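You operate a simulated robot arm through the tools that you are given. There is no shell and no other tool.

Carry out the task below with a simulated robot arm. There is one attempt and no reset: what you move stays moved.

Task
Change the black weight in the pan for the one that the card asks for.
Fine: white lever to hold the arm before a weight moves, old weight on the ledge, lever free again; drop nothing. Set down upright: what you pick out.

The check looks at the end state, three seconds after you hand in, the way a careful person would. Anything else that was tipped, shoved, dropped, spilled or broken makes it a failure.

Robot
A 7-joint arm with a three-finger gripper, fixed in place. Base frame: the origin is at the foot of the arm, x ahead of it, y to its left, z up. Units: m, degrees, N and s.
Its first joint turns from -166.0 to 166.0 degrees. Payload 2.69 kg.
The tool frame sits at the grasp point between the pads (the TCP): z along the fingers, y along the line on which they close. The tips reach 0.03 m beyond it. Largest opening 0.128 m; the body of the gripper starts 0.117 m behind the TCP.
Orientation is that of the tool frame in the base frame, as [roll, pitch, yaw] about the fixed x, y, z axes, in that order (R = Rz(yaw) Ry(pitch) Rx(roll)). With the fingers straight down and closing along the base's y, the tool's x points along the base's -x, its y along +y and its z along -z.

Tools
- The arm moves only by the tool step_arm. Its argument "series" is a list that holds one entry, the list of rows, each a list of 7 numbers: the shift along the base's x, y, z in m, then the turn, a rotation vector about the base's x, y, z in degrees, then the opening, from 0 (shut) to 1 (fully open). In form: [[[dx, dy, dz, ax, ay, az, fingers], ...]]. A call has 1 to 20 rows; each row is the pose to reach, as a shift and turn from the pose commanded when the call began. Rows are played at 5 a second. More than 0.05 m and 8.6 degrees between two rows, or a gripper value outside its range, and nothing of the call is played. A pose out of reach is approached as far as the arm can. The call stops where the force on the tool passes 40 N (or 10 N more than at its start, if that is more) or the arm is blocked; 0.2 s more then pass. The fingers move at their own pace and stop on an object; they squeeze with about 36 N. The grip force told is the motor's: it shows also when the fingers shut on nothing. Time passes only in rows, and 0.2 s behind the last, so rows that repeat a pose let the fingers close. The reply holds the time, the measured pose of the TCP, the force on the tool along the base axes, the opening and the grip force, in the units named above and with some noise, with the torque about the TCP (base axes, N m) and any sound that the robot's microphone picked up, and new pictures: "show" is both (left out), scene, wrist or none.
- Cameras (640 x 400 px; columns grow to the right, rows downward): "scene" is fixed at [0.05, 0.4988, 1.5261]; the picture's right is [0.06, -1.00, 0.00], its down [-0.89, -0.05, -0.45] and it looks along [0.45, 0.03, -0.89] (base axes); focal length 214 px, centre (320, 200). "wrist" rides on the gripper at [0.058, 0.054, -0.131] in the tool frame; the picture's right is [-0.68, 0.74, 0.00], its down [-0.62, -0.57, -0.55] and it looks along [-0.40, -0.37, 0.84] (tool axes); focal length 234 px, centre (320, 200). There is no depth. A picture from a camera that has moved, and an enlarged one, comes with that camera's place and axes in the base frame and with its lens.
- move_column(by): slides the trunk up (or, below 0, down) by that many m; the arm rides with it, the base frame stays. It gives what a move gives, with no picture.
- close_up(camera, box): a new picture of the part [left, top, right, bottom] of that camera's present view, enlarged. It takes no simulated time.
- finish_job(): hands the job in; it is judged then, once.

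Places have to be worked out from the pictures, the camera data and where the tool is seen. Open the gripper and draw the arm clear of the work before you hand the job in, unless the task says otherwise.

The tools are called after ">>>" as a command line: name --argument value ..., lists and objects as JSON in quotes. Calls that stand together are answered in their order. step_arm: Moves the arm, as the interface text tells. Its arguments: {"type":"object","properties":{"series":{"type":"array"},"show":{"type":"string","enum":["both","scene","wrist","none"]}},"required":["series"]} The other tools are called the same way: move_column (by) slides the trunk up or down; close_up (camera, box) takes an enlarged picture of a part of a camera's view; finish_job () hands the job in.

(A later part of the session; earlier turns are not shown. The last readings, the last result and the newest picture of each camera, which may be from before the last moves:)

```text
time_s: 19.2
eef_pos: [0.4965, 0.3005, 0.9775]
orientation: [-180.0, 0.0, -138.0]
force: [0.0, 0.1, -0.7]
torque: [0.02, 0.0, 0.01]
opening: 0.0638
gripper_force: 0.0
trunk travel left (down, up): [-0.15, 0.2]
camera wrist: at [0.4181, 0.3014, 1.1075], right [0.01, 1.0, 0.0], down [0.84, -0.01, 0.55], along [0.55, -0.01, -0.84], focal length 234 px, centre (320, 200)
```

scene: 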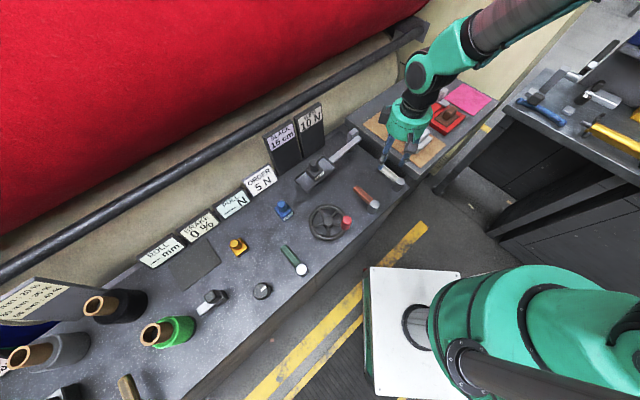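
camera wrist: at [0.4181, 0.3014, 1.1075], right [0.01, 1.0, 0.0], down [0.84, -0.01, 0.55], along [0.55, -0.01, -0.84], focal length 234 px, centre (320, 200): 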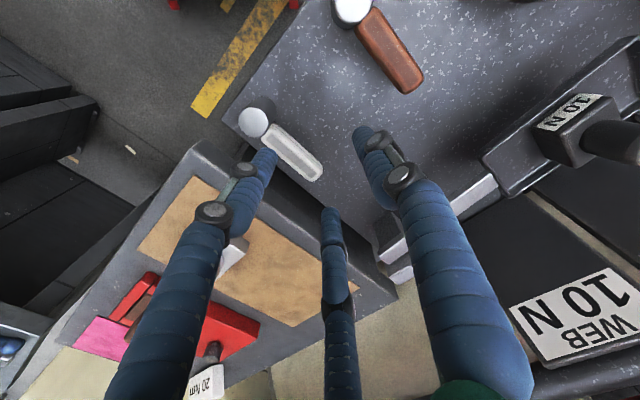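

The lever stays at its new stop, parallel to the brown one. I check the balance arm and the displays for any visible change.

>>> close_up --camera "scene" --box '[285, 120, 375, 200]'

>>> close_up --camera "scene" --box '[240, 90, 400, 200]'

>>> close_up --camera "wrist" --box '[220, 80, 360, 200]'

>>> close_up --camera "wrist" --box '[440, 20, 640, 200]'

```text
5.00 times, centred on (330, 160) of scene
camera zoom: at [0.05, 0.4988, 1.5261], right [0.06, -1.0, 0.0], down [-0.89, -0.05, -0.45], along [0.45, 0.03, -0.89], focal length 1072 px, centre (270, 400)
```

zoom: 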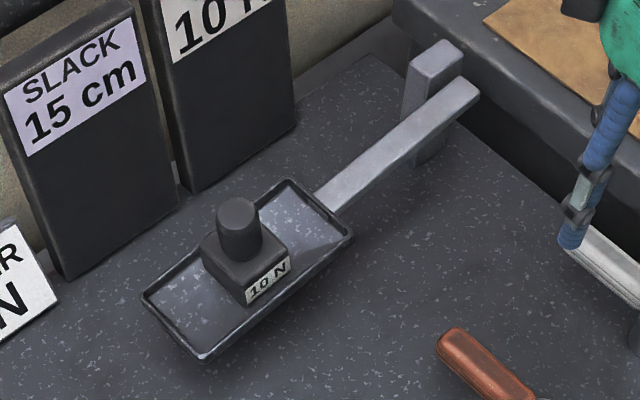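

```text
3.64 times, centred on (320, 145) of scene
camera zoom: at [0.05, 0.4988, 1.5261], right [0.06, -1.0, 0.0], down [-0.89, -0.05, -0.45], along [0.45, 0.03, -0.89], focal length 780 px, centre (320, 400)
```

zoom: 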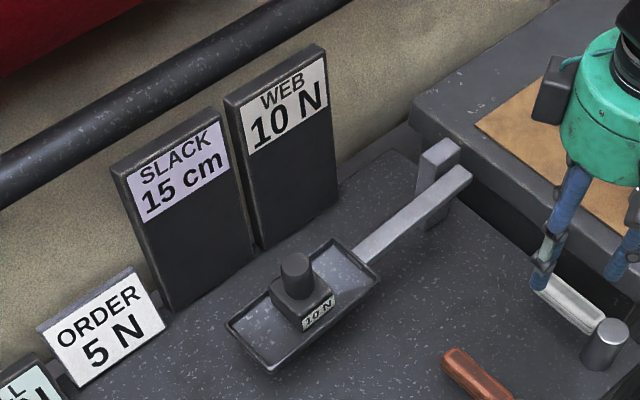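

```text
3.33 times, centred on (290, 140) of wrist
camera zoom: at [0.4181, 0.3014, 1.1075], right [0.01, 1.0, 0.0], down [0.84, -0.01, 0.55], along [0.55, -0.01, -0.84], focal length 781 px, centre (420, 400)
```

zoom: 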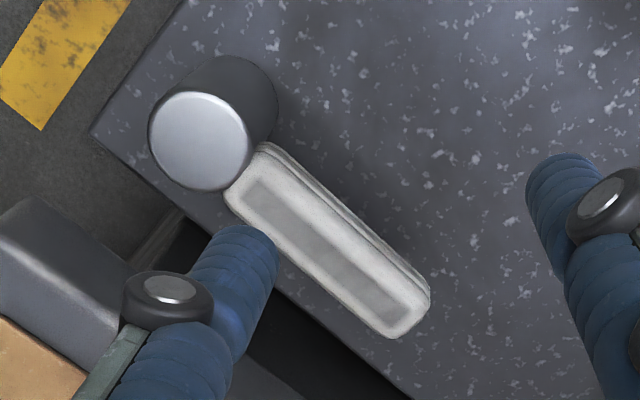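

```text
2.22 times, centred on (540, 110) of wrist
camera zoom: at [0.4181, 0.3014, 1.1075], right [0.01, 1.0, 0.0], down [0.84, -0.01, 0.55], along [0.55, -0.01, -0.84], focal length 520 px, centre (-169, 400)
```

zoom: 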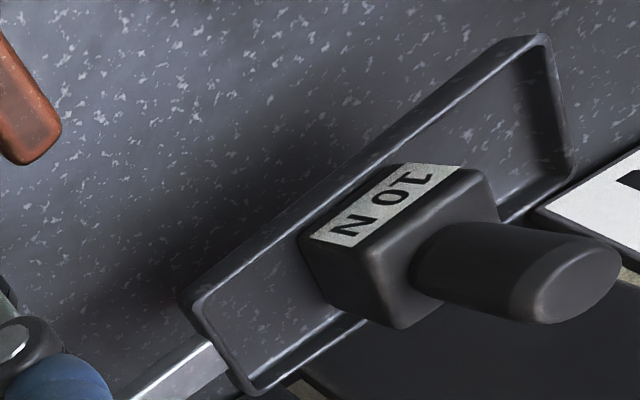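

The arm and pan look undisturbed. Triangulating the black weight gives its knob top at about (0.485, 0.548, 0.942). I rise and hover above it, with the tool already aligned to the bench direction.

>>> step_arm --series '[[[0, 0, 0.045, 0, 0, 0, 0.5], [-0.002, 0.045, 0.045, 0, 0, 1, 0.5], [-0.004, 0.09, 0.045, 0, 0, 2, 0.5], [-0.006, 0.135, 0.045, 0, 0, 2, 0.5], [-0.008, 0.18, 0.045, 0, 0, 2, 0.5], [-0.01, 0.22, 0.045, 0, 0, 2, 0.5], [-0.0115, 0.2475, 0.045, 0, 0, 2, 0.5]]]'

```text
time_s: 20.8
eef_pos: [0.4817, 0.5511, 1.0248]
orientation: [180.0, 0.1, -136.0]
force: [-0.7, -1.3, -0.3]
torque: [0.0, -0.01, 0.03]
opening: 0.064
gripper_force: 0.2
trunk travel left (down, up): [-0.15, 0.2]
camera wrist: at [0.4039, 0.5492, 1.1537], right [-0.03, 1.0, 0.0], down [0.84, 0.02, 0.55], along [0.55, 0.01, -0.84], focal length 234 px, centre (320, 200)
```

scene: 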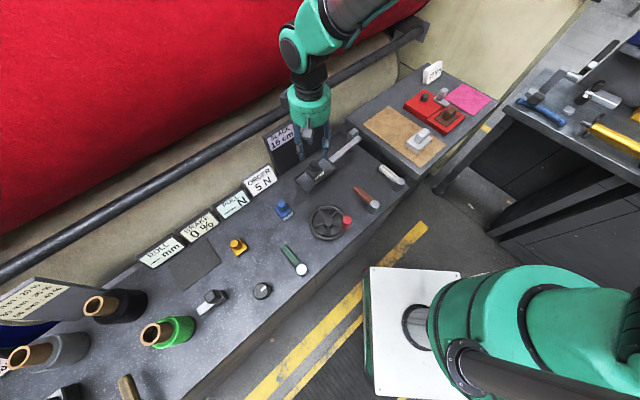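
wrist: 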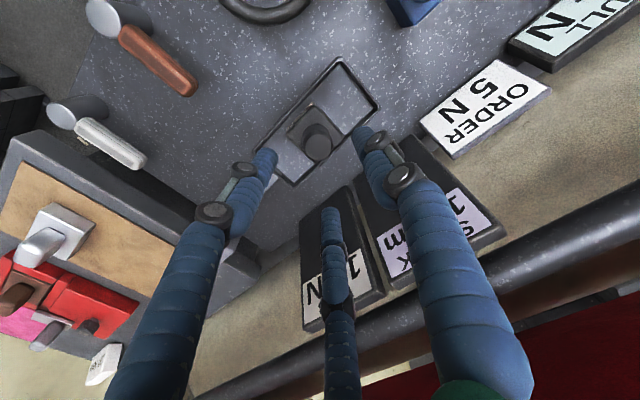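

>>> close_up --camera "wrist" --box '[240, 50, 400, 220]'

>>> close_up --camera "scene" --box '[270, 70, 370, 200]'

```text
2.35 times, centred on (320, 135) of wrist
camera zoom: at [0.4039, 0.5492, 1.1537], right [-0.03, 1.0, 0.0], down [0.84, 0.02, 0.55], along [0.55, 0.01, -0.84], focal length 551 px, centre (320, 353)
```

zoom: 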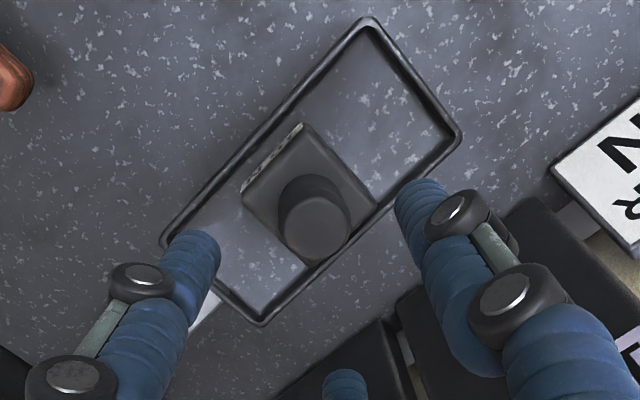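

```text
3.08 times, centred on (320, 135) of scene
camera zoom: at [0.05, 0.4988, 1.5261], right [0.06, -1.0, 0.0], down [-0.89, -0.05, -0.45], along [0.45, 0.03, -0.89], focal length 660 px, centre (320, 400)
```

zoom: 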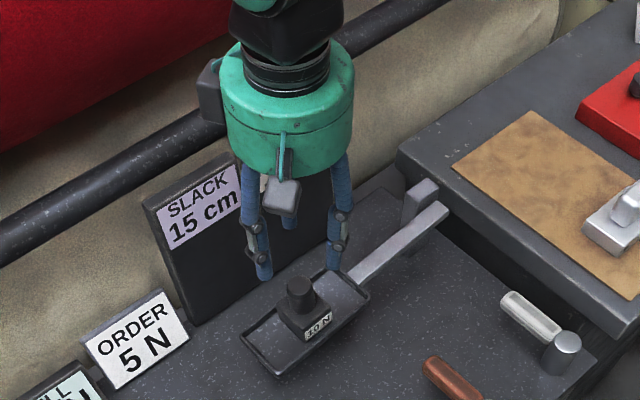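

My estimate of the knob axis is within about 2 mm of the tool axis. I correct that and descend so the tips come level with the knob top, then recheck.

>>> step_arm --series '[[[0, -0.002, -0.015, 0, 0, 0, 0.5], [0, -0.002, -0.03, 0, 0, 0, 0.5], [0, -0.002, -0.045, 0, 0, 0, 0.5]]]'

>>> close_up --camera "wrist" --box '[240, 80, 400, 240]'

>>> close_up --camera "scene" --box '[280, 120, 350, 200]'

```text
time_s: 21.6
eef_pos: [0.4833, 0.5457, 0.9763]
orientation: [180.0, 0.0, -136.0]
force: [-0.6, 0.8, -0.1]
torque: [0.03, 0.01, -0.02]
opening: 0.0642
gripper_force: 0.1
trunk travel left (down, up): [-0.15, 0.2]
camera wrist: at [0.4046, 0.5444, 1.1073], right [-0.03, 1.0, 0.0], down [0.84, 0.02, 0.55], along [0.55, 0.01, -0.84], focal length 234 px, centre (320, 200)
```

scene: 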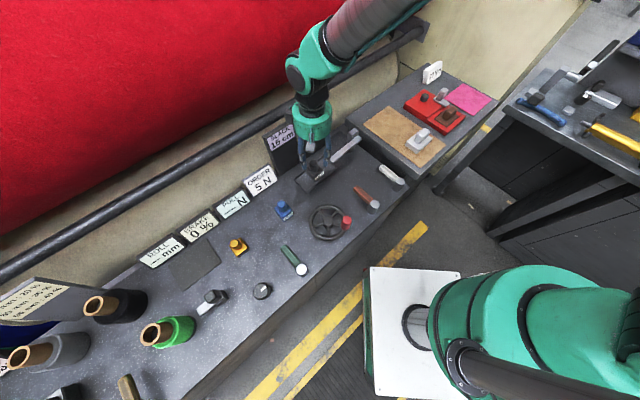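
wrist: 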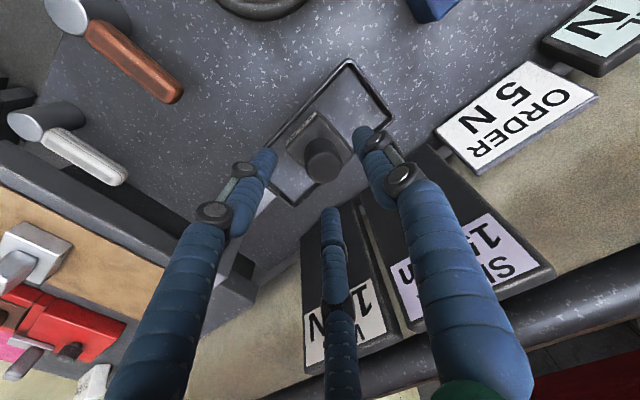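

```text
2.50 times, centred on (320, 160) of wrist
camera zoom: at [0.4046, 0.5444, 1.1073], right [-0.03, 1.0, 0.0], down [0.84, 0.02, 0.55], along [0.55, 0.01, -0.84], focal length 585 px, centre (320, 300)
```

zoom: 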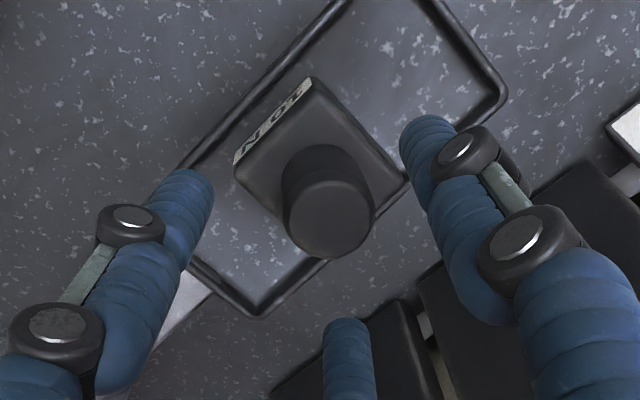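

```text
5.00 times, centred on (315, 160) of scene
camera zoom: at [0.05, 0.4988, 1.5261], right [0.06, -1.0, 0.0], down [-0.89, -0.05, -0.45], along [0.45, 0.03, -0.89], focal length 1072 px, centre (345, 400)
```

zoom: 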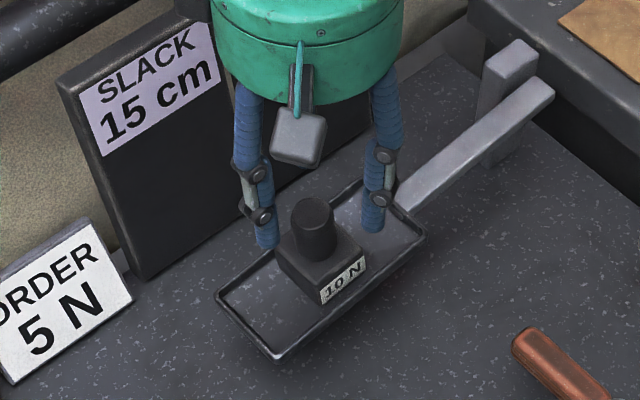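

Relative to the tool axis, the knob is about 3 mm towards −x and 3.5 mm towards +y. Its base top is at about 0.91. I correct sideways, lower to z≈0.950 so the tips stay about 1 cm above the base block, and look before closing.

>>> step_arm --series '[[[-0.003, 0.0035, 0, 0, 0, 0, 0.5], [-0.003, 0.0035, -0.013, 0, 0, 0, 0.5], [-0.003, 0.0035, -0.026, 0, 0, 0, 0.5], [-0.003, 0.0035, -0.026, 0, 0, 0, 0.5]]]' --show "none"

>>> close_up --camera "wrist" --box '[240, 80, 400, 240]'

>>> close_up --camera "scene" --box '[285, 130, 345, 200]'

```text
time_s: 22.6
eef_pos: [0.4795, 0.5484, 0.9525]
orientation: [180.0, 0.1, -136.0]
force: [-0.4, 0.2, -1.0]
torque: [-0.01, 0.03, 0.01]
opening: 0.0645
gripper_force: 0.1
trunk travel left (down, up): [-0.15, 0.2]
```

```text
2.50 times, centred on (320, 160) of wrist
camera zoom: at [0.4011, 0.547, 1.0832], right [-0.03, 1.0, 0.0], down [0.84, 0.02, 0.55], along [0.55, 0.01, -0.84], focal length 585 px, centre (320, 300)
```

zoom: 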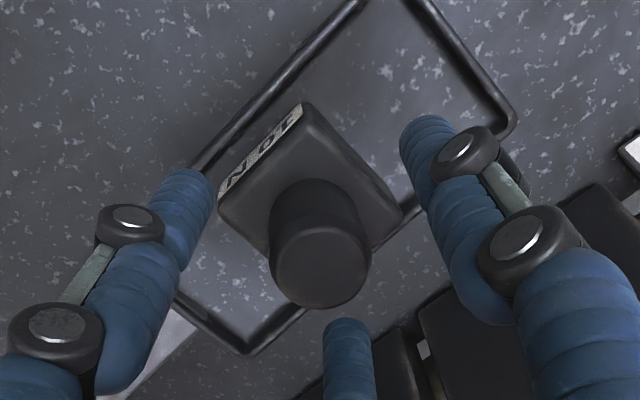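

```text
5.71 times, centred on (315, 165) of scene
camera zoom: at [0.05, 0.4988, 1.5261], right [0.06, -1.0, 0.0], down [-0.89, -0.05, -0.45], along [0.45, 0.03, -0.89], focal length 1226 px, centre (349, 400)
```

zoom: 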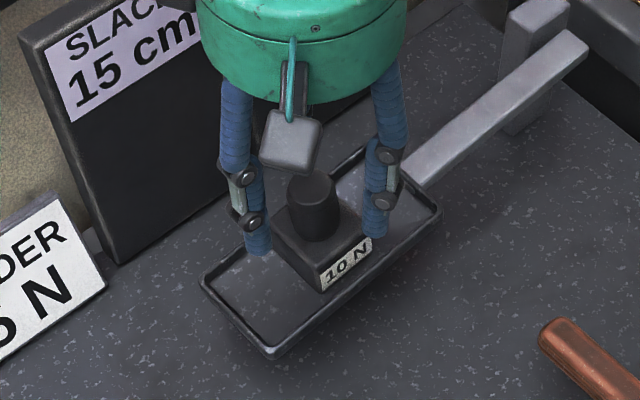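

The knob is centred between the jaws: knob axis about (0.481, 0.548), tool at (0.480, 0.5485). I lower 4 mm more and close gradually.

>>> step_arm --series '[[[0, 0, -0.004, 0, 0, 0, 0.45], [0, 0, -0.004, 0, 0, 0, 0.38], [0, 0, -0.004, 0, 0, 0, 0.32], [0, 0, -0.004, 0, 0, 0, 0.27], [0, 0, -0.004, 0, 0, 0, 0.22], [0, 0, -0.004, 0, 0, 0, 0.15], [0, 0, -0.004, 0, 0, 0, 0.05], [0, 0, -0.004, 0, 0, 0, 0.0], [0, 0, -0.004, 0, 0, 0, 0.0]]]'

>>> close_up --camera "wrist" --box '[240, 80, 400, 240]'

>>> close_up --camera "scene" --box '[285, 130, 345, 200]'

```text
time_s: 24.6
eef_pos: [0.4796, 0.5487, 0.9485]
orientation: [180.0, 0.0, -136.0]
force: [0.7, 0.9, -0.1]
torque: [0.0, -0.02, 0.0]
opening: 0.0305
gripper_force: 35.9
trunk travel left (down, up): [-0.15, 0.2]
camera wrist: at [0.4021, 0.5471, 1.0786], right [-0.03, 1.0, 0.0], down [0.84, 0.02, 0.55], along [0.55, 0.01, -0.84], focal length 234 px, centre (320, 200)
```

scene: 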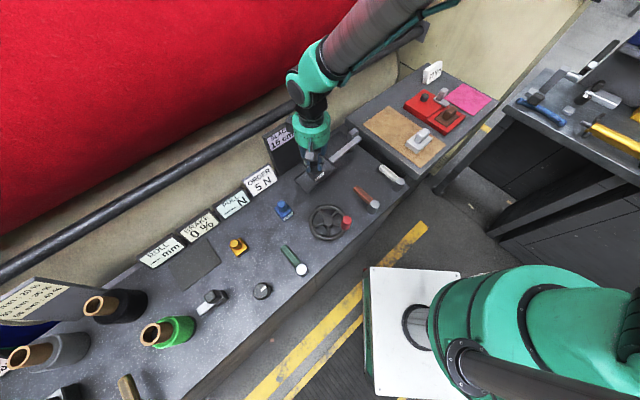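
wrist: 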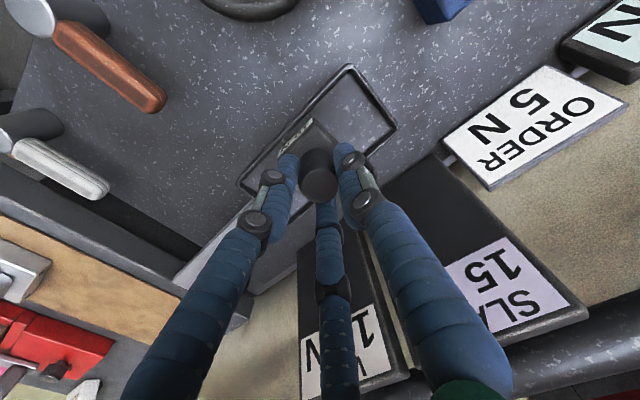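

```text
2.50 times, centred on (320, 160) of wrist
camera zoom: at [0.4021, 0.5471, 1.0786], right [-0.03, 1.0, 0.0], down [0.84, 0.02, 0.55], along [0.55, 0.01, -0.84], focal length 585 px, centre (320, 300)
```

zoom: 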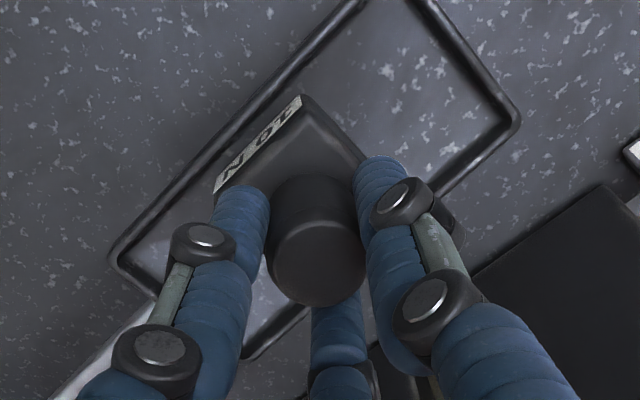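

```text
5.71 times, centred on (315, 165) of scene
camera zoom: at [0.05, 0.4988, 1.5261], right [0.06, -1.0, 0.0], down [-0.89, -0.05, -0.45], along [0.45, 0.03, -0.89], focal length 1226 px, centre (349, 400)
```

zoom: 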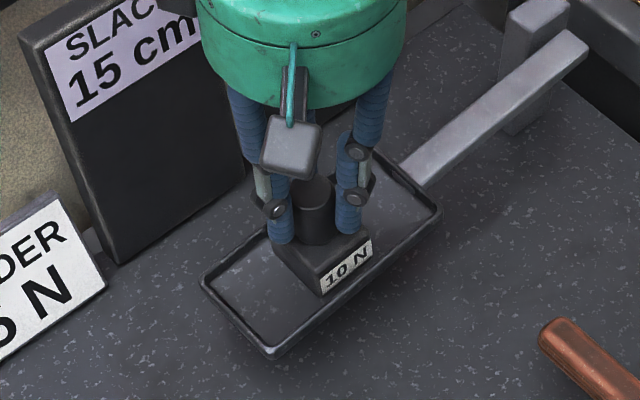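

The knob is gripped at an opening of 30.5 mm with 36 N. As a hold test I lift just 3 mm: if the arm is held, the full weight should come onto the tool at once and the pan should stay put.

>>> step_arm --series '[[[0, 0, 0.001, 0, 0, 0, 0], [0, 0, 0.002, 0, 0, 0, 0], [0, 0, 0.003, 0, 0, 0, 0], [0, 0, 0.003, 0, 0, 0, 0]]]' --show "none"

>>> close_up --camera "scene" --box '[285, 130, 345, 200]'

```text
time_s: 25.6
eef_pos: [0.48, 0.5482, 0.9512]
orientation: [-180.0, 0.0, -136.1]
force: [-0.6, 0.4, -3.6]
torque: [0.03, 0.02, -0.02]
opening: 0.0304
gripper_force: 35.8
trunk travel left (down, up): [-0.15, 0.2]
```

```text
5.71 times, centred on (315, 165) of scene
camera zoom: at [0.05, 0.4988, 1.5261], right [0.06, -1.0, 0.0], down [-0.89, -0.05, -0.45], along [0.45, 0.03, -0.89], focal length 1226 px, centre (349, 400)
```

zoom: 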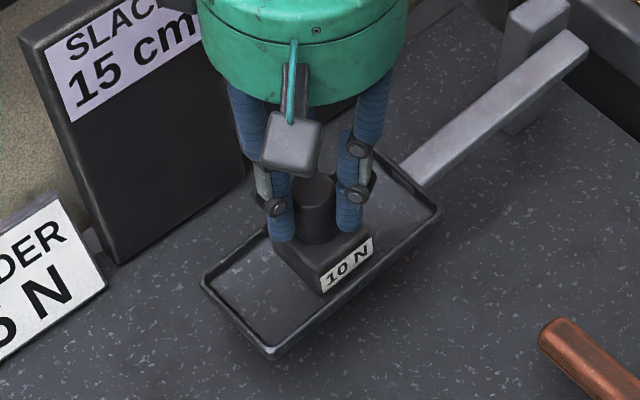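

>>> step_arm --series '[[[0, 0, 0.002, 0, 0, 0, 0], [0, 0, 0.004, 0, 0, 0, 0], [0, 0, 0.006, 0, 0, 0, 0], [0, 0, 0.006, 0, 0, 0, 0]]]' --show "none"

>>> close_up --camera "scene" --box '[285, 130, 345, 200]'

```text
time_s: 26.6
eef_pos: [0.48, 0.5494, 0.9567]
orientation: [179.9, 0.0, -136.0]
force: [-0.4, -0.5, -1.0]
torque: [0.02, -0.01, -0.02]
opening: 0.0304
gripper_force: 35.7
trunk travel left (down, up): [-0.15, 0.2]
```

```text
5.71 times, centred on (315, 165) of scene
camera zoom: at [0.05, 0.4988, 1.5261], right [0.06, -1.0, 0.0], down [-0.89, -0.05, -0.45], along [0.45, 0.03, -0.89], focal length 1226 px, centre (349, 400)
```

zoom: 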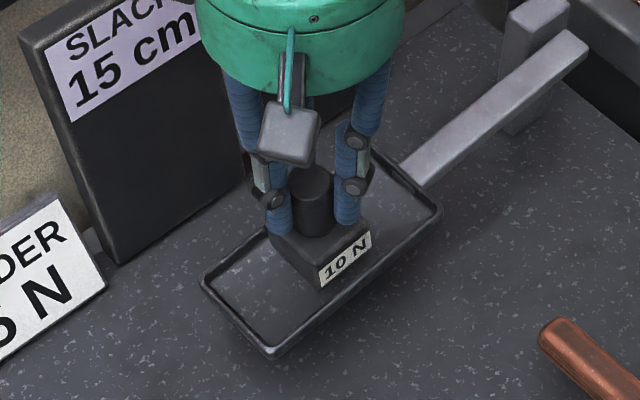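

The weight is clear of the pan and the pan has not moved, so the arm is held. I lift higher and carry it along the bench to the free spot on the ledge midway between the blue and yellow weights, at about (0.294, 0.72).

>>> step_arm --series '[[[0, 0, 0.02, 0, 0, 0, 0], [0, 0, 0.045, 0, 0, 0, 0], [0, 0, 0.07, 0, 0, 0, 0], [0, 0, 0.085, 0, 0, 0, 0], [-0.02, 0.0185, 0.085, 0, 0, 0, 0], [-0.045, 0.0415, 0.085, 0, 0, 0, 0], [-0.07, 0.0645, 0.085, 0, 0, 0, 0], [-0.095, 0.0875, 0.085, 0, 0, 0, 0], [-0.12, 0.1105, 0.085, 0, 0, 0, 0], [-0.145, 0.1335, 0.085, 0, 0, 0, 0], [-0.168, 0.155, 0.085, 0, 0, 0, 0], [-0.186, 0.172, 0.085, 0, 0, 0, 0], [-0.186, 0.172, 0.085, 0, 0, 0, 0]]]'

```text
time_s: 29.4
eef_pos: [0.2903, 0.7182, 1.0415]
orientation: [-180.0, 0.0, -136.0]
force: [-0.4, 0.7, -3.4]
torque: [-0.02, 0.01, -0.02]
opening: 0.0305
gripper_force: 36.5
trunk travel left (down, up): [-0.15, 0.2]
camera wrist: at [0.2133, 0.7176, 1.1731], right [-0.03, 1.0, 0.0], down [0.84, 0.02, 0.55], along [0.55, 0.01, -0.84], focal length 234 px, centre (320, 200)
```

scene: 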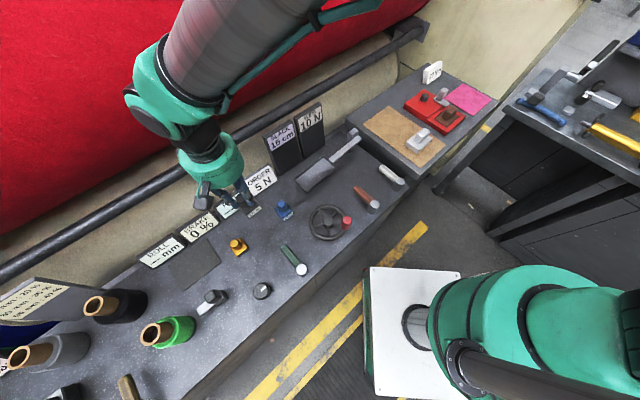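
wrist: 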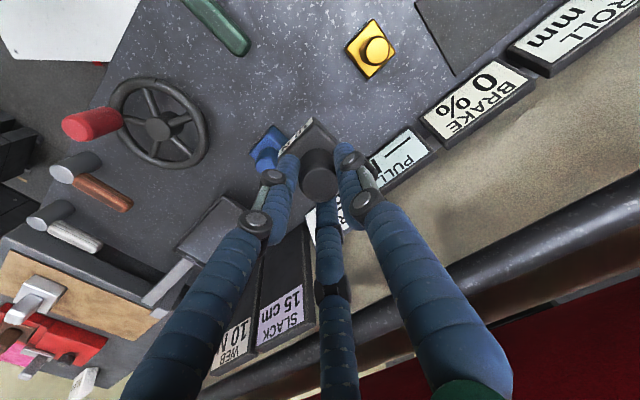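

>>> close_up --camera "wrist" --box '[220, 10, 440, 230]'

>>> close_up --camera "scene" --box '[190, 140, 310, 270]'

>>> close_up --camera "scene" --box '[285, 120, 375, 200]'

```text
1.82 times, centred on (330, 120) of wrist
camera zoom: at [0.2133, 0.7176, 1.1731], right [-0.03, 1.0, 0.0], down [0.84, 0.02, 0.55], along [0.55, 0.01, -0.84], focal length 426 px, centre (302, 346)
```

zoom: 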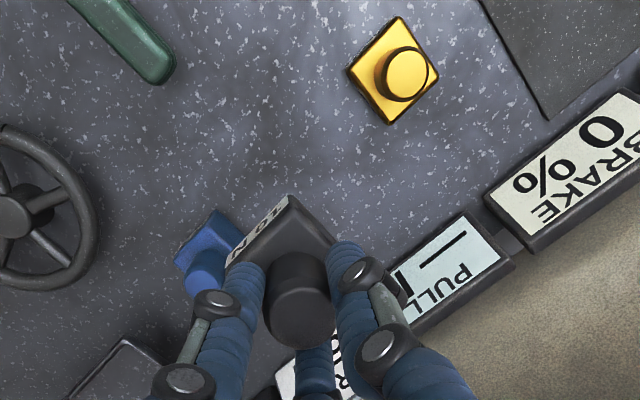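

```text
3.08 times, centred on (250, 205) of scene
camera zoom: at [0.05, 0.4988, 1.5261], right [0.06, -1.0, 0.0], down [-0.89, -0.05, -0.45], along [0.45, 0.03, -0.89], focal length 660 px, centre (535, 185)
```

zoom: 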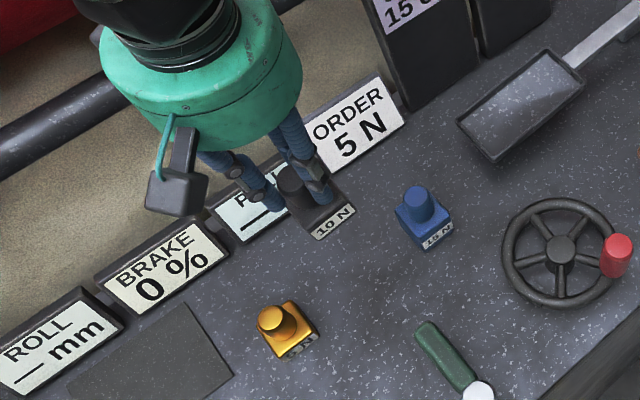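

```text
5.00 times, centred on (330, 160) of scene
camera zoom: at [0.05, 0.4988, 1.5261], right [0.06, -1.0, 0.0], down [-0.89, -0.05, -0.45], along [0.45, 0.03, -0.89], focal length 1072 px, centre (270, 400)
```

zoom: 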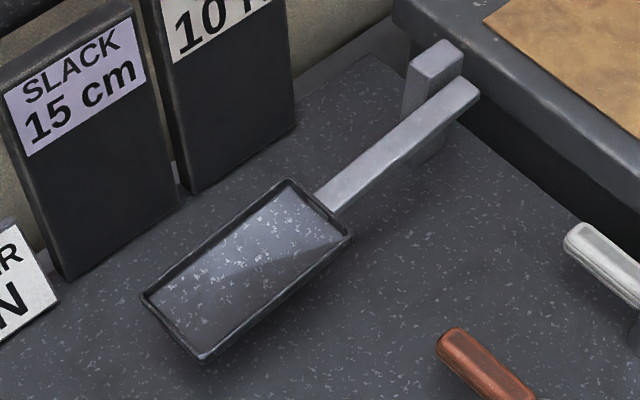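

The pan is empty and unmoved, which confirms the hold. The spot under the tool is clear: 10 cm from both other weights and about 12 cm from the PULL card. I lower most of the way.

>>> step_arm --series '[[[0, 0, -0.03, 0, 0, 0, 0], [0, 0, -0.06, 0, 0, 0, 0], [0, 0, -0.09, 0, 0, 0, 0], [0, 0, -0.115, 0, 0, 0, 0], [0, 0, -0.135, 0, 0, 0, 0], [0, 0, -0.15, 0, 0, 0, 0], [0, 0, -0.155, 0, 0, 0, 0], [0, 0, -0.155, 0, 0, 0, 0]]]'

>>> close_up --camera "scene" --box '[215, 180, 305, 260]'

>>> close_up --camera "wrist" --box '[220, 60, 420, 260]'

```text
time_s: 31.2
eef_pos: [0.2935, 0.7206, 0.8865]
orientation: [180.0, 0.0, -136.0]
force: [-0.5, -0.6, -3.2]
torque: [0.02, 0.0, 0.02]
opening: 0.0306
gripper_force: 35.4
trunk travel left (down, up): [-0.15, 0.2]
camera wrist: at [0.216, 0.7195, 1.0175], right [-0.03, 1.0, 0.0], down [0.84, 0.02, 0.55], along [0.55, 0.01, -0.84], focal length 234 px, centre (320, 200)
```

scene: 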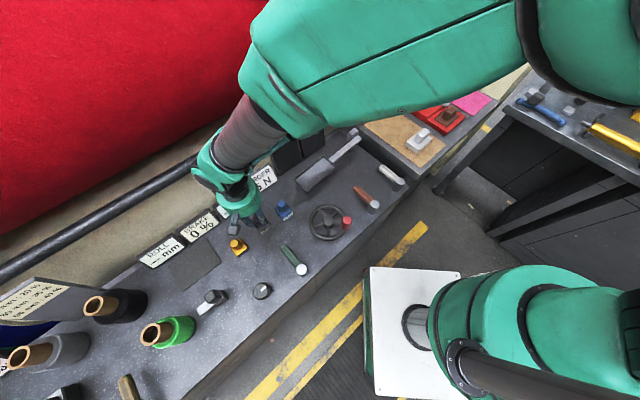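
wrist: 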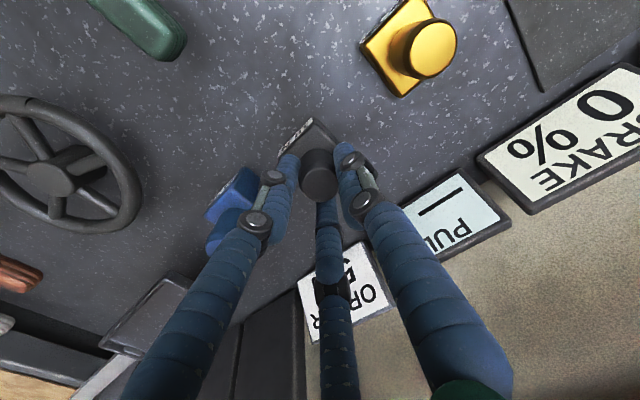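

```text
5.00 times, centred on (260, 220) of scene
camera zoom: at [0.05, 0.4988, 1.5261], right [0.06, -1.0, 0.0], down [-0.89, -0.05, -0.45], along [0.45, 0.03, -0.89], focal length 1072 px, centre (620, 100)
```

zoom: 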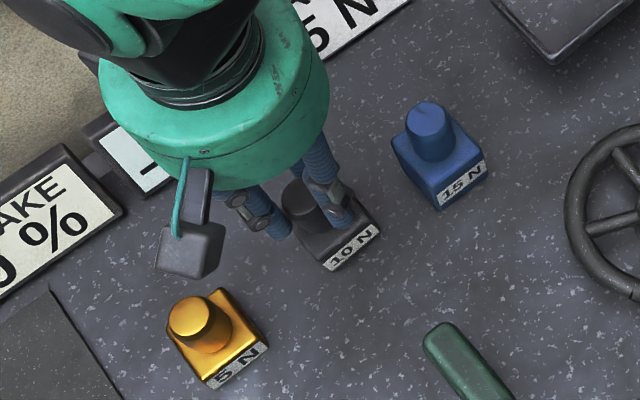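

```text
2.00 times, centred on (320, 160) of wrist
camera zoom: at [0.216, 0.7195, 1.0175], right [-0.03, 1.0, 0.0], down [0.84, 0.02, 0.55], along [0.55, 0.01, -0.84], focal length 468 px, centre (320, 280)
```

zoom: 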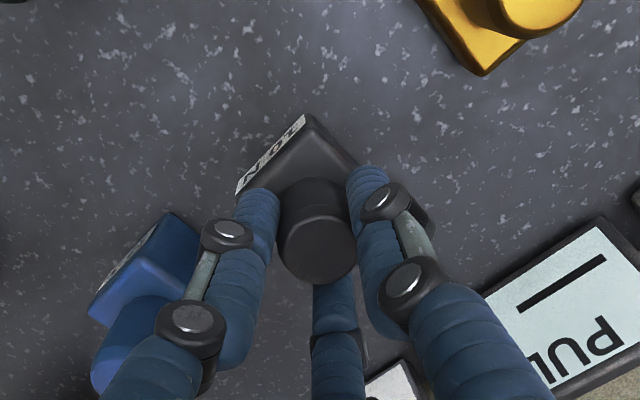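

>>> step_arm --series '[[[0, 0, -0.004, 0, 0, 0, 0], [0, 0, -0.008, 0, 0, 0, 0], [0, 0, -0.01, 0, 0, 0, 0], [0, 0, -0.01, 0, 0, 0, 0]]]' --show "none"

>>> close_up --camera "scene" --box '[235, 195, 285, 245]'

```text
time_s: 32.2
eef_pos: [0.2944, 0.7221, 0.8799]
orientation: [180.0, 0.3, -136.1]
force: [8.5, 5.8, 25.5]
torque: [0.36, -0.36, -0.05]
opening: 0.0281
gripper_force: 36.2
trunk travel left (down, up): [-0.15, 0.2]
```

```text
8.00 times, centred on (260, 220) of scene
camera zoom: at [0.05, 0.4988, 1.5261], right [0.06, -1.0, 0.0], down [-0.89, -0.05, -0.45], along [0.45, 0.03, -0.89], focal length 1716 px, centre (800, 40)
```

zoom: 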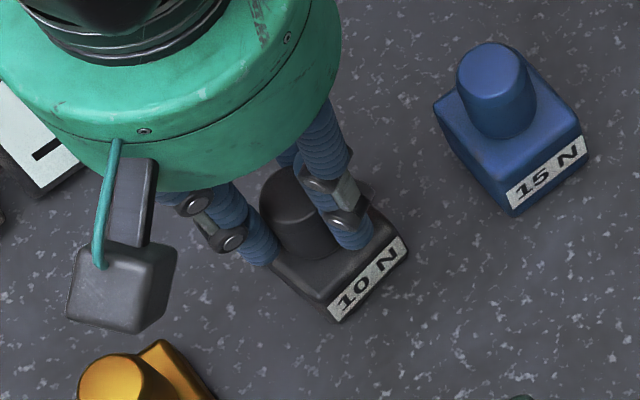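

Contact came earlier than expected, with the tool at z≈0.880 and 25 N, so the weight is standing on the ledge. I back up a little to relieve the pressure before opening.

>>> step_arm --series '[[[0, 0, 0.001, 0, 0, 0, 0], [0, 0, 0.002, 0, 0, 0, 0], [0, 0, 0.003, 0, 0, 0, 0], [0, 0, 0.003, 0, 0, 0, 0]]]' --show "none"

>>> close_up --camera "scene" --box '[235, 195, 285, 245]'

>>> close_up --camera "wrist" --box '[240, 80, 400, 240]'

```text
time_s: 33.2
eef_pos: [0.2932, 0.7219, 0.8799]
orientation: [180.0, 0.0, -136.0]
force: [6.2, 6.0, 17.5]
torque: [0.28, -0.18, -0.08]
opening: 0.0284
gripper_force: 35.4
trunk travel left (down, up): [-0.15, 0.2]
```

```text
8.00 times, centred on (260, 220) of scene
camera zoom: at [0.05, 0.4988, 1.5261], right [0.06, -1.0, 0.0], down [-0.89, -0.05, -0.45], along [0.45, 0.03, -0.89], focal length 1716 px, centre (800, 40)
```

zoom: 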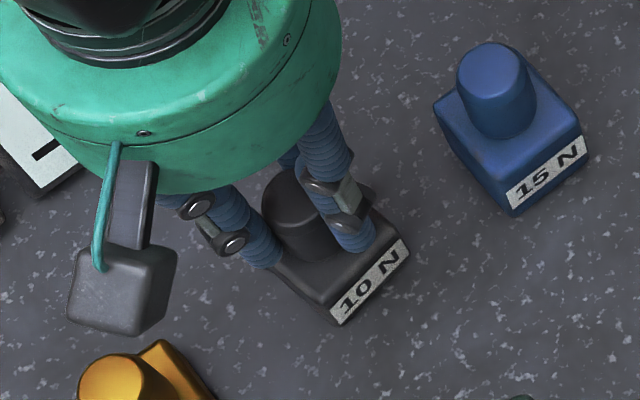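

```text
2.50 times, centred on (320, 160) of wrist
camera zoom: at [0.2154, 0.7191, 1.0104], right [-0.03, 1.0, 0.0], down [0.84, 0.02, 0.55], along [0.55, 0.01, -0.84], focal length 585 px, centre (320, 300)
```

zoom: 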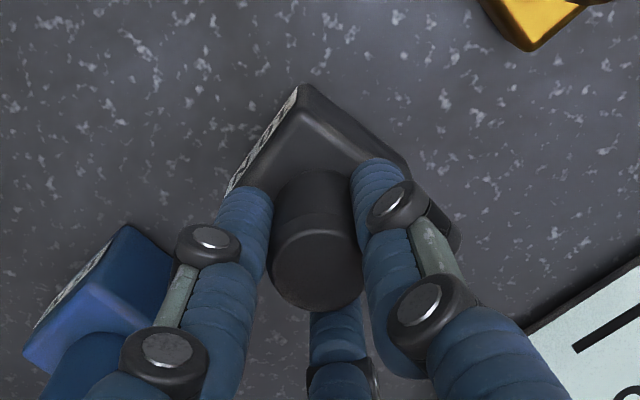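

>>> close_up --camera "wrist" --box '[280, 100, 370, 170]'

>>> close_up --camera "scene" --box '[250, 205, 280, 240]'

```text
5.71 times, centred on (325, 135) of wrist
camera zoom: at [0.2154, 0.7191, 1.0104], right [-0.03, 1.0, 0.0], down [0.84, 0.02, 0.55], along [0.55, 0.01, -0.84], focal length 1338 px, centre (291, 571)
```

zoom: 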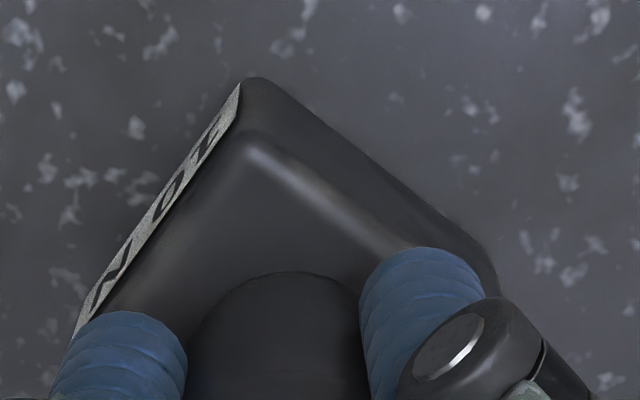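

```text
11.43 times, centred on (265, 222) of scene
camera zoom: at [0.05, 0.4988, 1.5261], right [0.06, -1.0, 0.0], down [-0.89, -0.05, -0.45], along [0.45, 0.03, -0.89], focal length 2451 px, centre (949, -57)
```

zoom: 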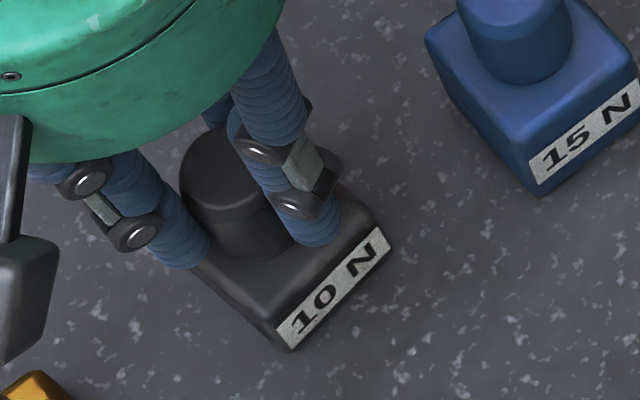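

The base looks flat on the bench, but the tool is still pressing down (17 N) and pushing sideways towards the front by about 8 N. I relieve it in small steps, up and slightly towards the back.

>>> step_arm --series '[[[0.0003, 0.0003, 0.001, 0, 0, 0, 0], [0.0007, 0.0007, 0.002, 0, 0, 0, 0], [0.0007, 0.0007, 0.002, 0, 0, 0, 0]]]' --show "none"

>>> close_up --camera "wrist" --box '[280, 100, 370, 170]'

>>> close_up --camera "scene" --box '[250, 205, 280, 240]'

```text
time_s: 34.0
eef_pos: [0.2952, 0.7186, 0.8793]
orientation: [-179.9, -0.1, -136.0]
force: [-0.8, -0.5, -3.0]
torque: [-0.04, 0.02, 0.0]
opening: 0.0282
gripper_force: 36.0
trunk travel left (down, up): [-0.15, 0.2]
```

```text
5.71 times, centred on (325, 135) of wrist
camera zoom: at [0.2165, 0.7188, 1.0105], right [-0.03, 1.0, 0.0], down [0.84, 0.02, 0.55], along [0.55, 0.01, -0.84], focal length 1338 px, centre (291, 571)
```

zoom: 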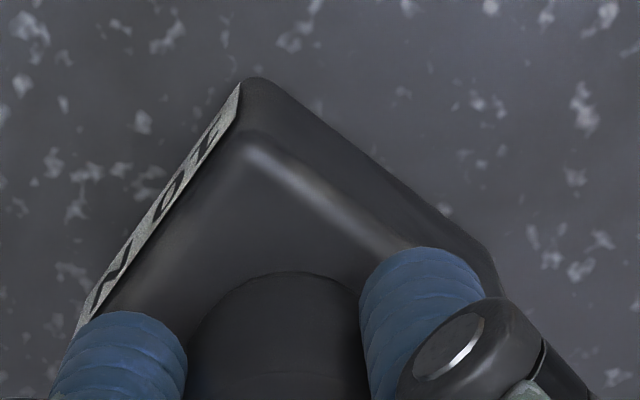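

```text
11.43 times, centred on (265, 222) of scene
camera zoom: at [0.05, 0.4988, 1.5261], right [0.06, -1.0, 0.0], down [-0.89, -0.05, -0.45], along [0.45, 0.03, -0.89], focal length 2451 px, centre (949, -57)
```

zoom: 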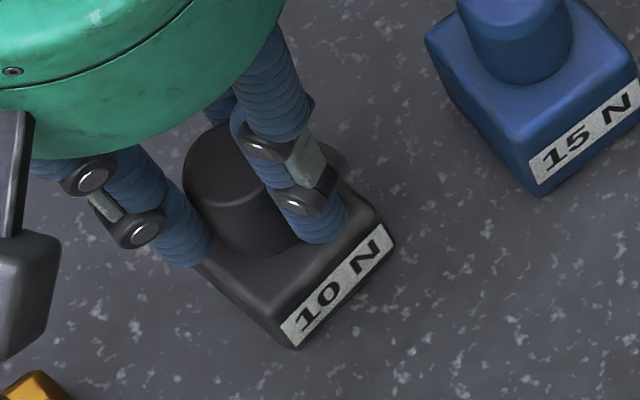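

The weight is hanging free again (−3 N) just above the surface, still essentially upright. I lower in half-millimetre steps until the load just transfers.

>>> step_arm --series '[[[0, 0, -0.0005, 0, 0, 0, 0], [0, 0, -0.001, 0, 0, 0, 0], [0, 0, -0.001, 0, 0, 0, 0]]]' --show "none"

```text
time_s: 34.8
eef_pos: [0.2946, 0.7224, 0.8811]
orientation: [179.9, -0.1, -136.0]
force: [-0.5, 0.2, -4.1]
torque: [-0.03, 0.01, 0.01]
opening: 0.0282
gripper_force: 36.0
trunk travel left (down, up): [-0.15, 0.2]
```

>>> step_arm --series '[[[0, 0, -0.0005, 0, 0, 0, 0], [0, 0, -0.001, 0, 0, 0, 0], [0, 0, -0.001, 0, 0, 0, 0]]]' --show "none"

```text
time_s: 35.6
eef_pos: [0.2945, 0.7231, 0.8793]
orientation: [180.0, 0.1, -135.9]
force: [-0.2, -0.1, -1.1]
torque: [-0.14, 0.02, -0.03]
opening: 0.0284
gripper_force: 36.1
trunk travel left (down, up): [-0.15, 0.2]
```

>>> step_arm --series '[[[0, 0, -0.0005, 0, 0, 0, 0], [0, 0, -0.0007, 0, 0, 0, 0], [0, 0, -0.0007, 0, 0, 0, 0]]]' --show "none"

>>> close_up --camera "wrist" --box '[240, 80, 400, 240]'

>>> close_up --camera "scene" --box '[250, 205, 280, 240]'

```text
time_s: 36.4
eef_pos: [0.294, 0.7226, 0.8804]
orientation: [-179.9, 0.0, -136.0]
force: [0.1, 2.7, 2.4]
torque: [-0.02, -0.07, 0.0]
opening: 0.0282
gripper_force: 36.3
trunk travel left (down, up): [-0.15, 0.2]
```

```text
2.50 times, centred on (320, 160) of wrist
camera zoom: at [0.2155, 0.7212, 1.0104], right [-0.03, 1.0, 0.0], down [0.84, 0.02, 0.55], along [0.55, 0.01, -0.84], focal length 585 px, centre (320, 300)
```

zoom: 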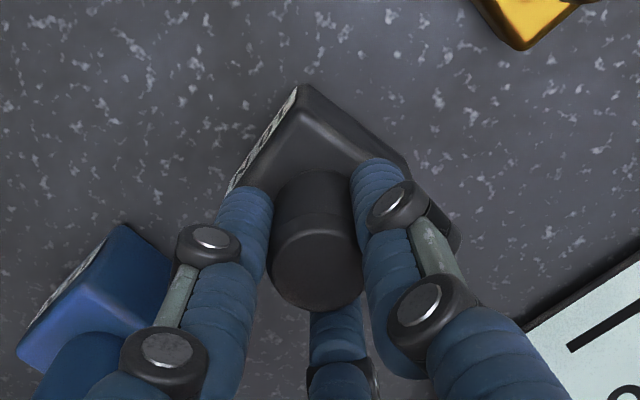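

```text
11.43 times, centred on (265, 222) of scene
camera zoom: at [0.05, 0.4988, 1.5261], right [0.06, -1.0, 0.0], down [-0.89, -0.05, -0.45], along [0.45, 0.03, -0.89], focal length 2451 px, centre (949, -57)
```

zoom: 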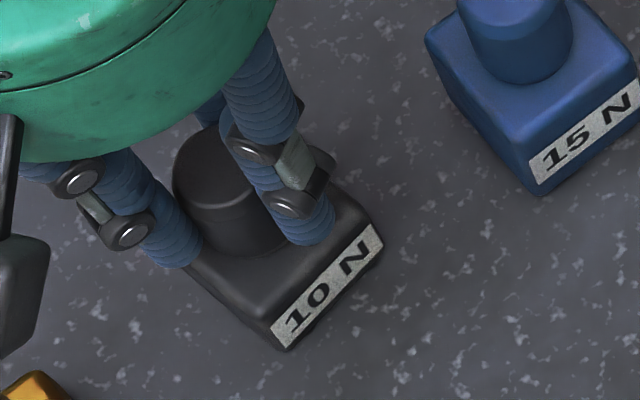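

The load has transferred (+2.4 N). The pictures show the weight has only turned about 8° around its own vertical axis in the grip; it stands flat. I open the fingers gradually.

>>> step_arm --series '[[[0, 0, 0, 0, 0, 0, 0.24], [0, 0, 0, 0, 0, 0, 0.28], [0, 0, 0, 0, 0, 0, 0.34], [0, 0, 0, 0, 0, 0, 0.42], [0, 0, 0, 0, 0, 0, 0.5], [0, 0, 0, 0, 0, 0, 0.5]]]'

>>> close_up --camera "wrist" --box '[240, 80, 400, 240]'

>>> close_up --camera "scene" --box '[235, 195, 285, 245]'

```text
time_s: 37.8
eef_pos: [0.2943, 0.7223, 0.8793]
orientation: [179.9, 0.1, -136.0]
force: [-0.3, -0.4, 0.2]
torque: [0.03, -0.01, 0.0]
opening: 0.0638
gripper_force: 0.0
trunk travel left (down, up): [-0.15, 0.2]
camera wrist: at [0.2154, 0.7209, 1.01], right [-0.03, 1.0, 0.0], down [0.84, 0.02, 0.55], along [0.55, 0.01, -0.84], focal length 234 px, centre (320, 200)
```

scene: 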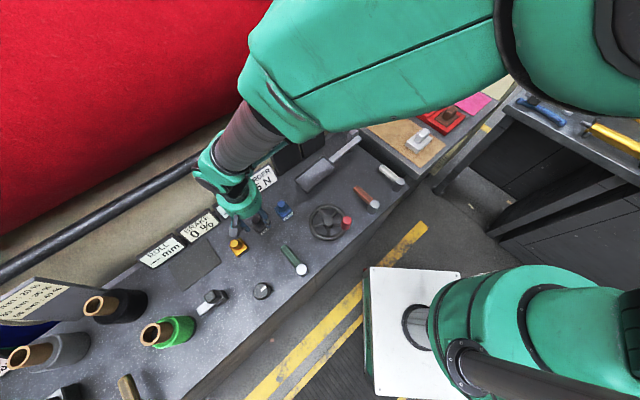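
wrist: 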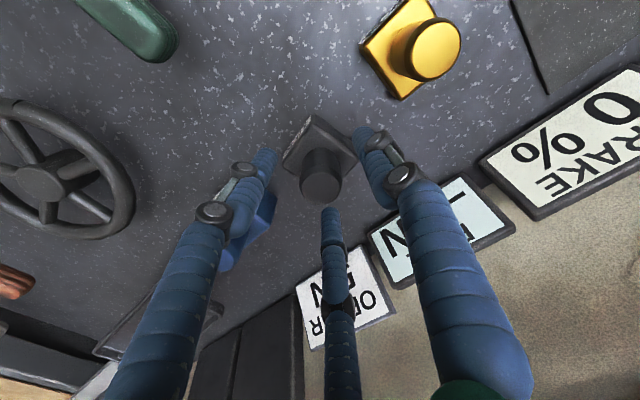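

```text
2.50 times, centred on (320, 160) of wrist
camera zoom: at [0.2154, 0.7209, 1.01], right [-0.03, 1.0, 0.0], down [0.84, 0.02, 0.55], along [0.55, 0.01, -0.84], focal length 585 px, centre (320, 300)
```

zoom: 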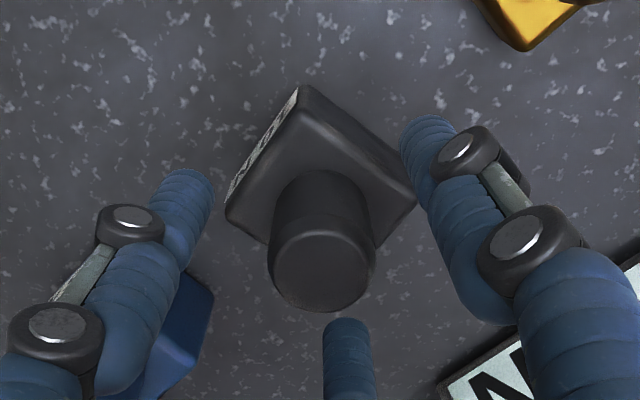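

```text
8.00 times, centred on (260, 220) of scene
camera zoom: at [0.05, 0.4988, 1.5261], right [0.06, -1.0, 0.0], down [-0.89, -0.05, -0.45], along [0.45, 0.03, -0.89], focal length 1716 px, centre (800, 40)
```

zoom: 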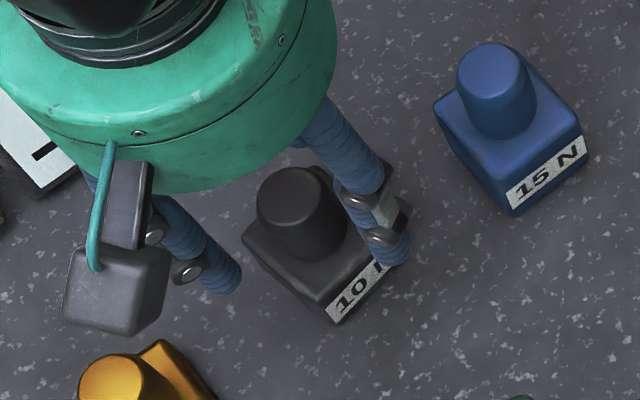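

The black weight stands upright and free on the ledge. I lift straight up and move over the yellow 5 N weight at about (0.216, 0.783).

>>> step_arm --series '[[[0, 0, 0.02, 0, 0, 0, 0.5], [0, 0, 0.05, 0, 0, 0, 0.5], [0, 0, 0.08, 0, 0, 0, 0.5], [-0.026, 0.02, 0.1, 0, 0, 0, 0.5], [-0.052, 0.04, 0.1, 0, 0, 0, 0.5], [-0.078, 0.061, 0.1, 0, 0, 0, 0.5], [-0.078, 0.061, 0.1, 0, 0, 0, 0.5]]]'

>>> close_up --camera "wrist" --box '[230, 50, 410, 220]'

>>> close_up --camera "scene" --box '[215, 190, 305, 270]'

```text
time_s: 39.4
eef_pos: [0.2144, 0.7833, 0.9783]
orientation: [179.9, 0.0, -136.0]
force: [-1.5, 0.4, -0.5]
torque: [-0.04, -0.06, 0.03]
opening: 0.064
gripper_force: 0.1
trunk travel left (down, up): [-0.15, 0.2]
camera wrist: at [0.1358, 0.782, 1.1094], right [-0.03, 1.0, 0.0], down [0.84, 0.02, 0.55], along [0.55, 0.01, -0.84], focal length 234 px, centre (320, 200)
```

scene: 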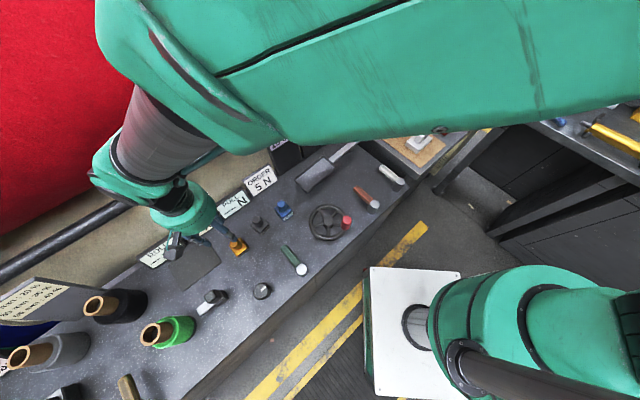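
wrist: 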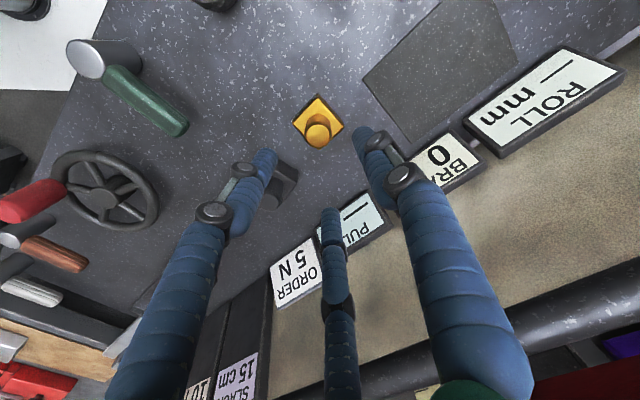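

```text
2.35 times, centred on (320, 135) of wrist
camera zoom: at [0.1358, 0.782, 1.1094], right [-0.03, 1.0, 0.0], down [0.84, 0.02, 0.55], along [0.55, 0.01, -0.84], focal length 551 px, centre (320, 353)
```

zoom: 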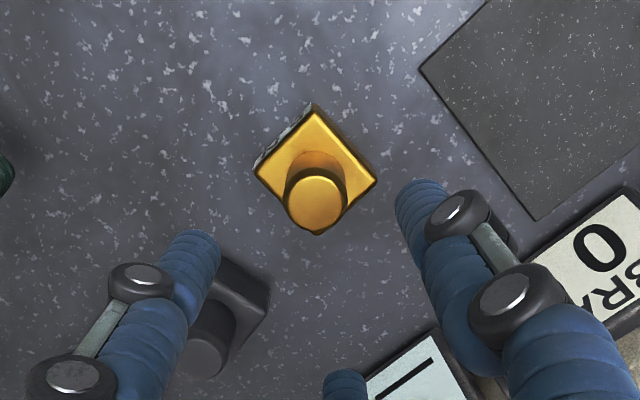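

```text
5.00 times, centred on (260, 230) of scene
camera zoom: at [0.05, 0.4988, 1.5261], right [0.06, -1.0, 0.0], down [-0.89, -0.05, -0.45], along [0.45, 0.03, -0.89], focal length 1072 px, centre (620, 50)
```

zoom: 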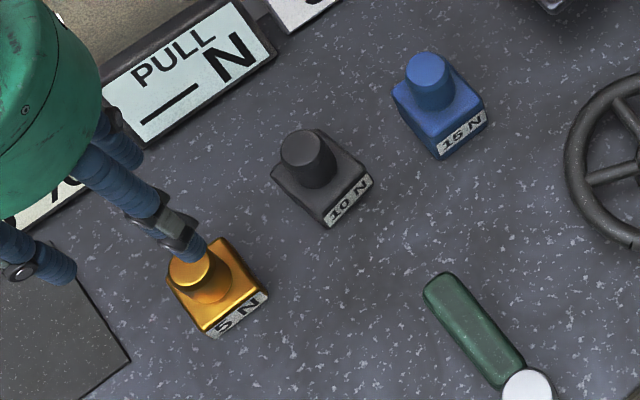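

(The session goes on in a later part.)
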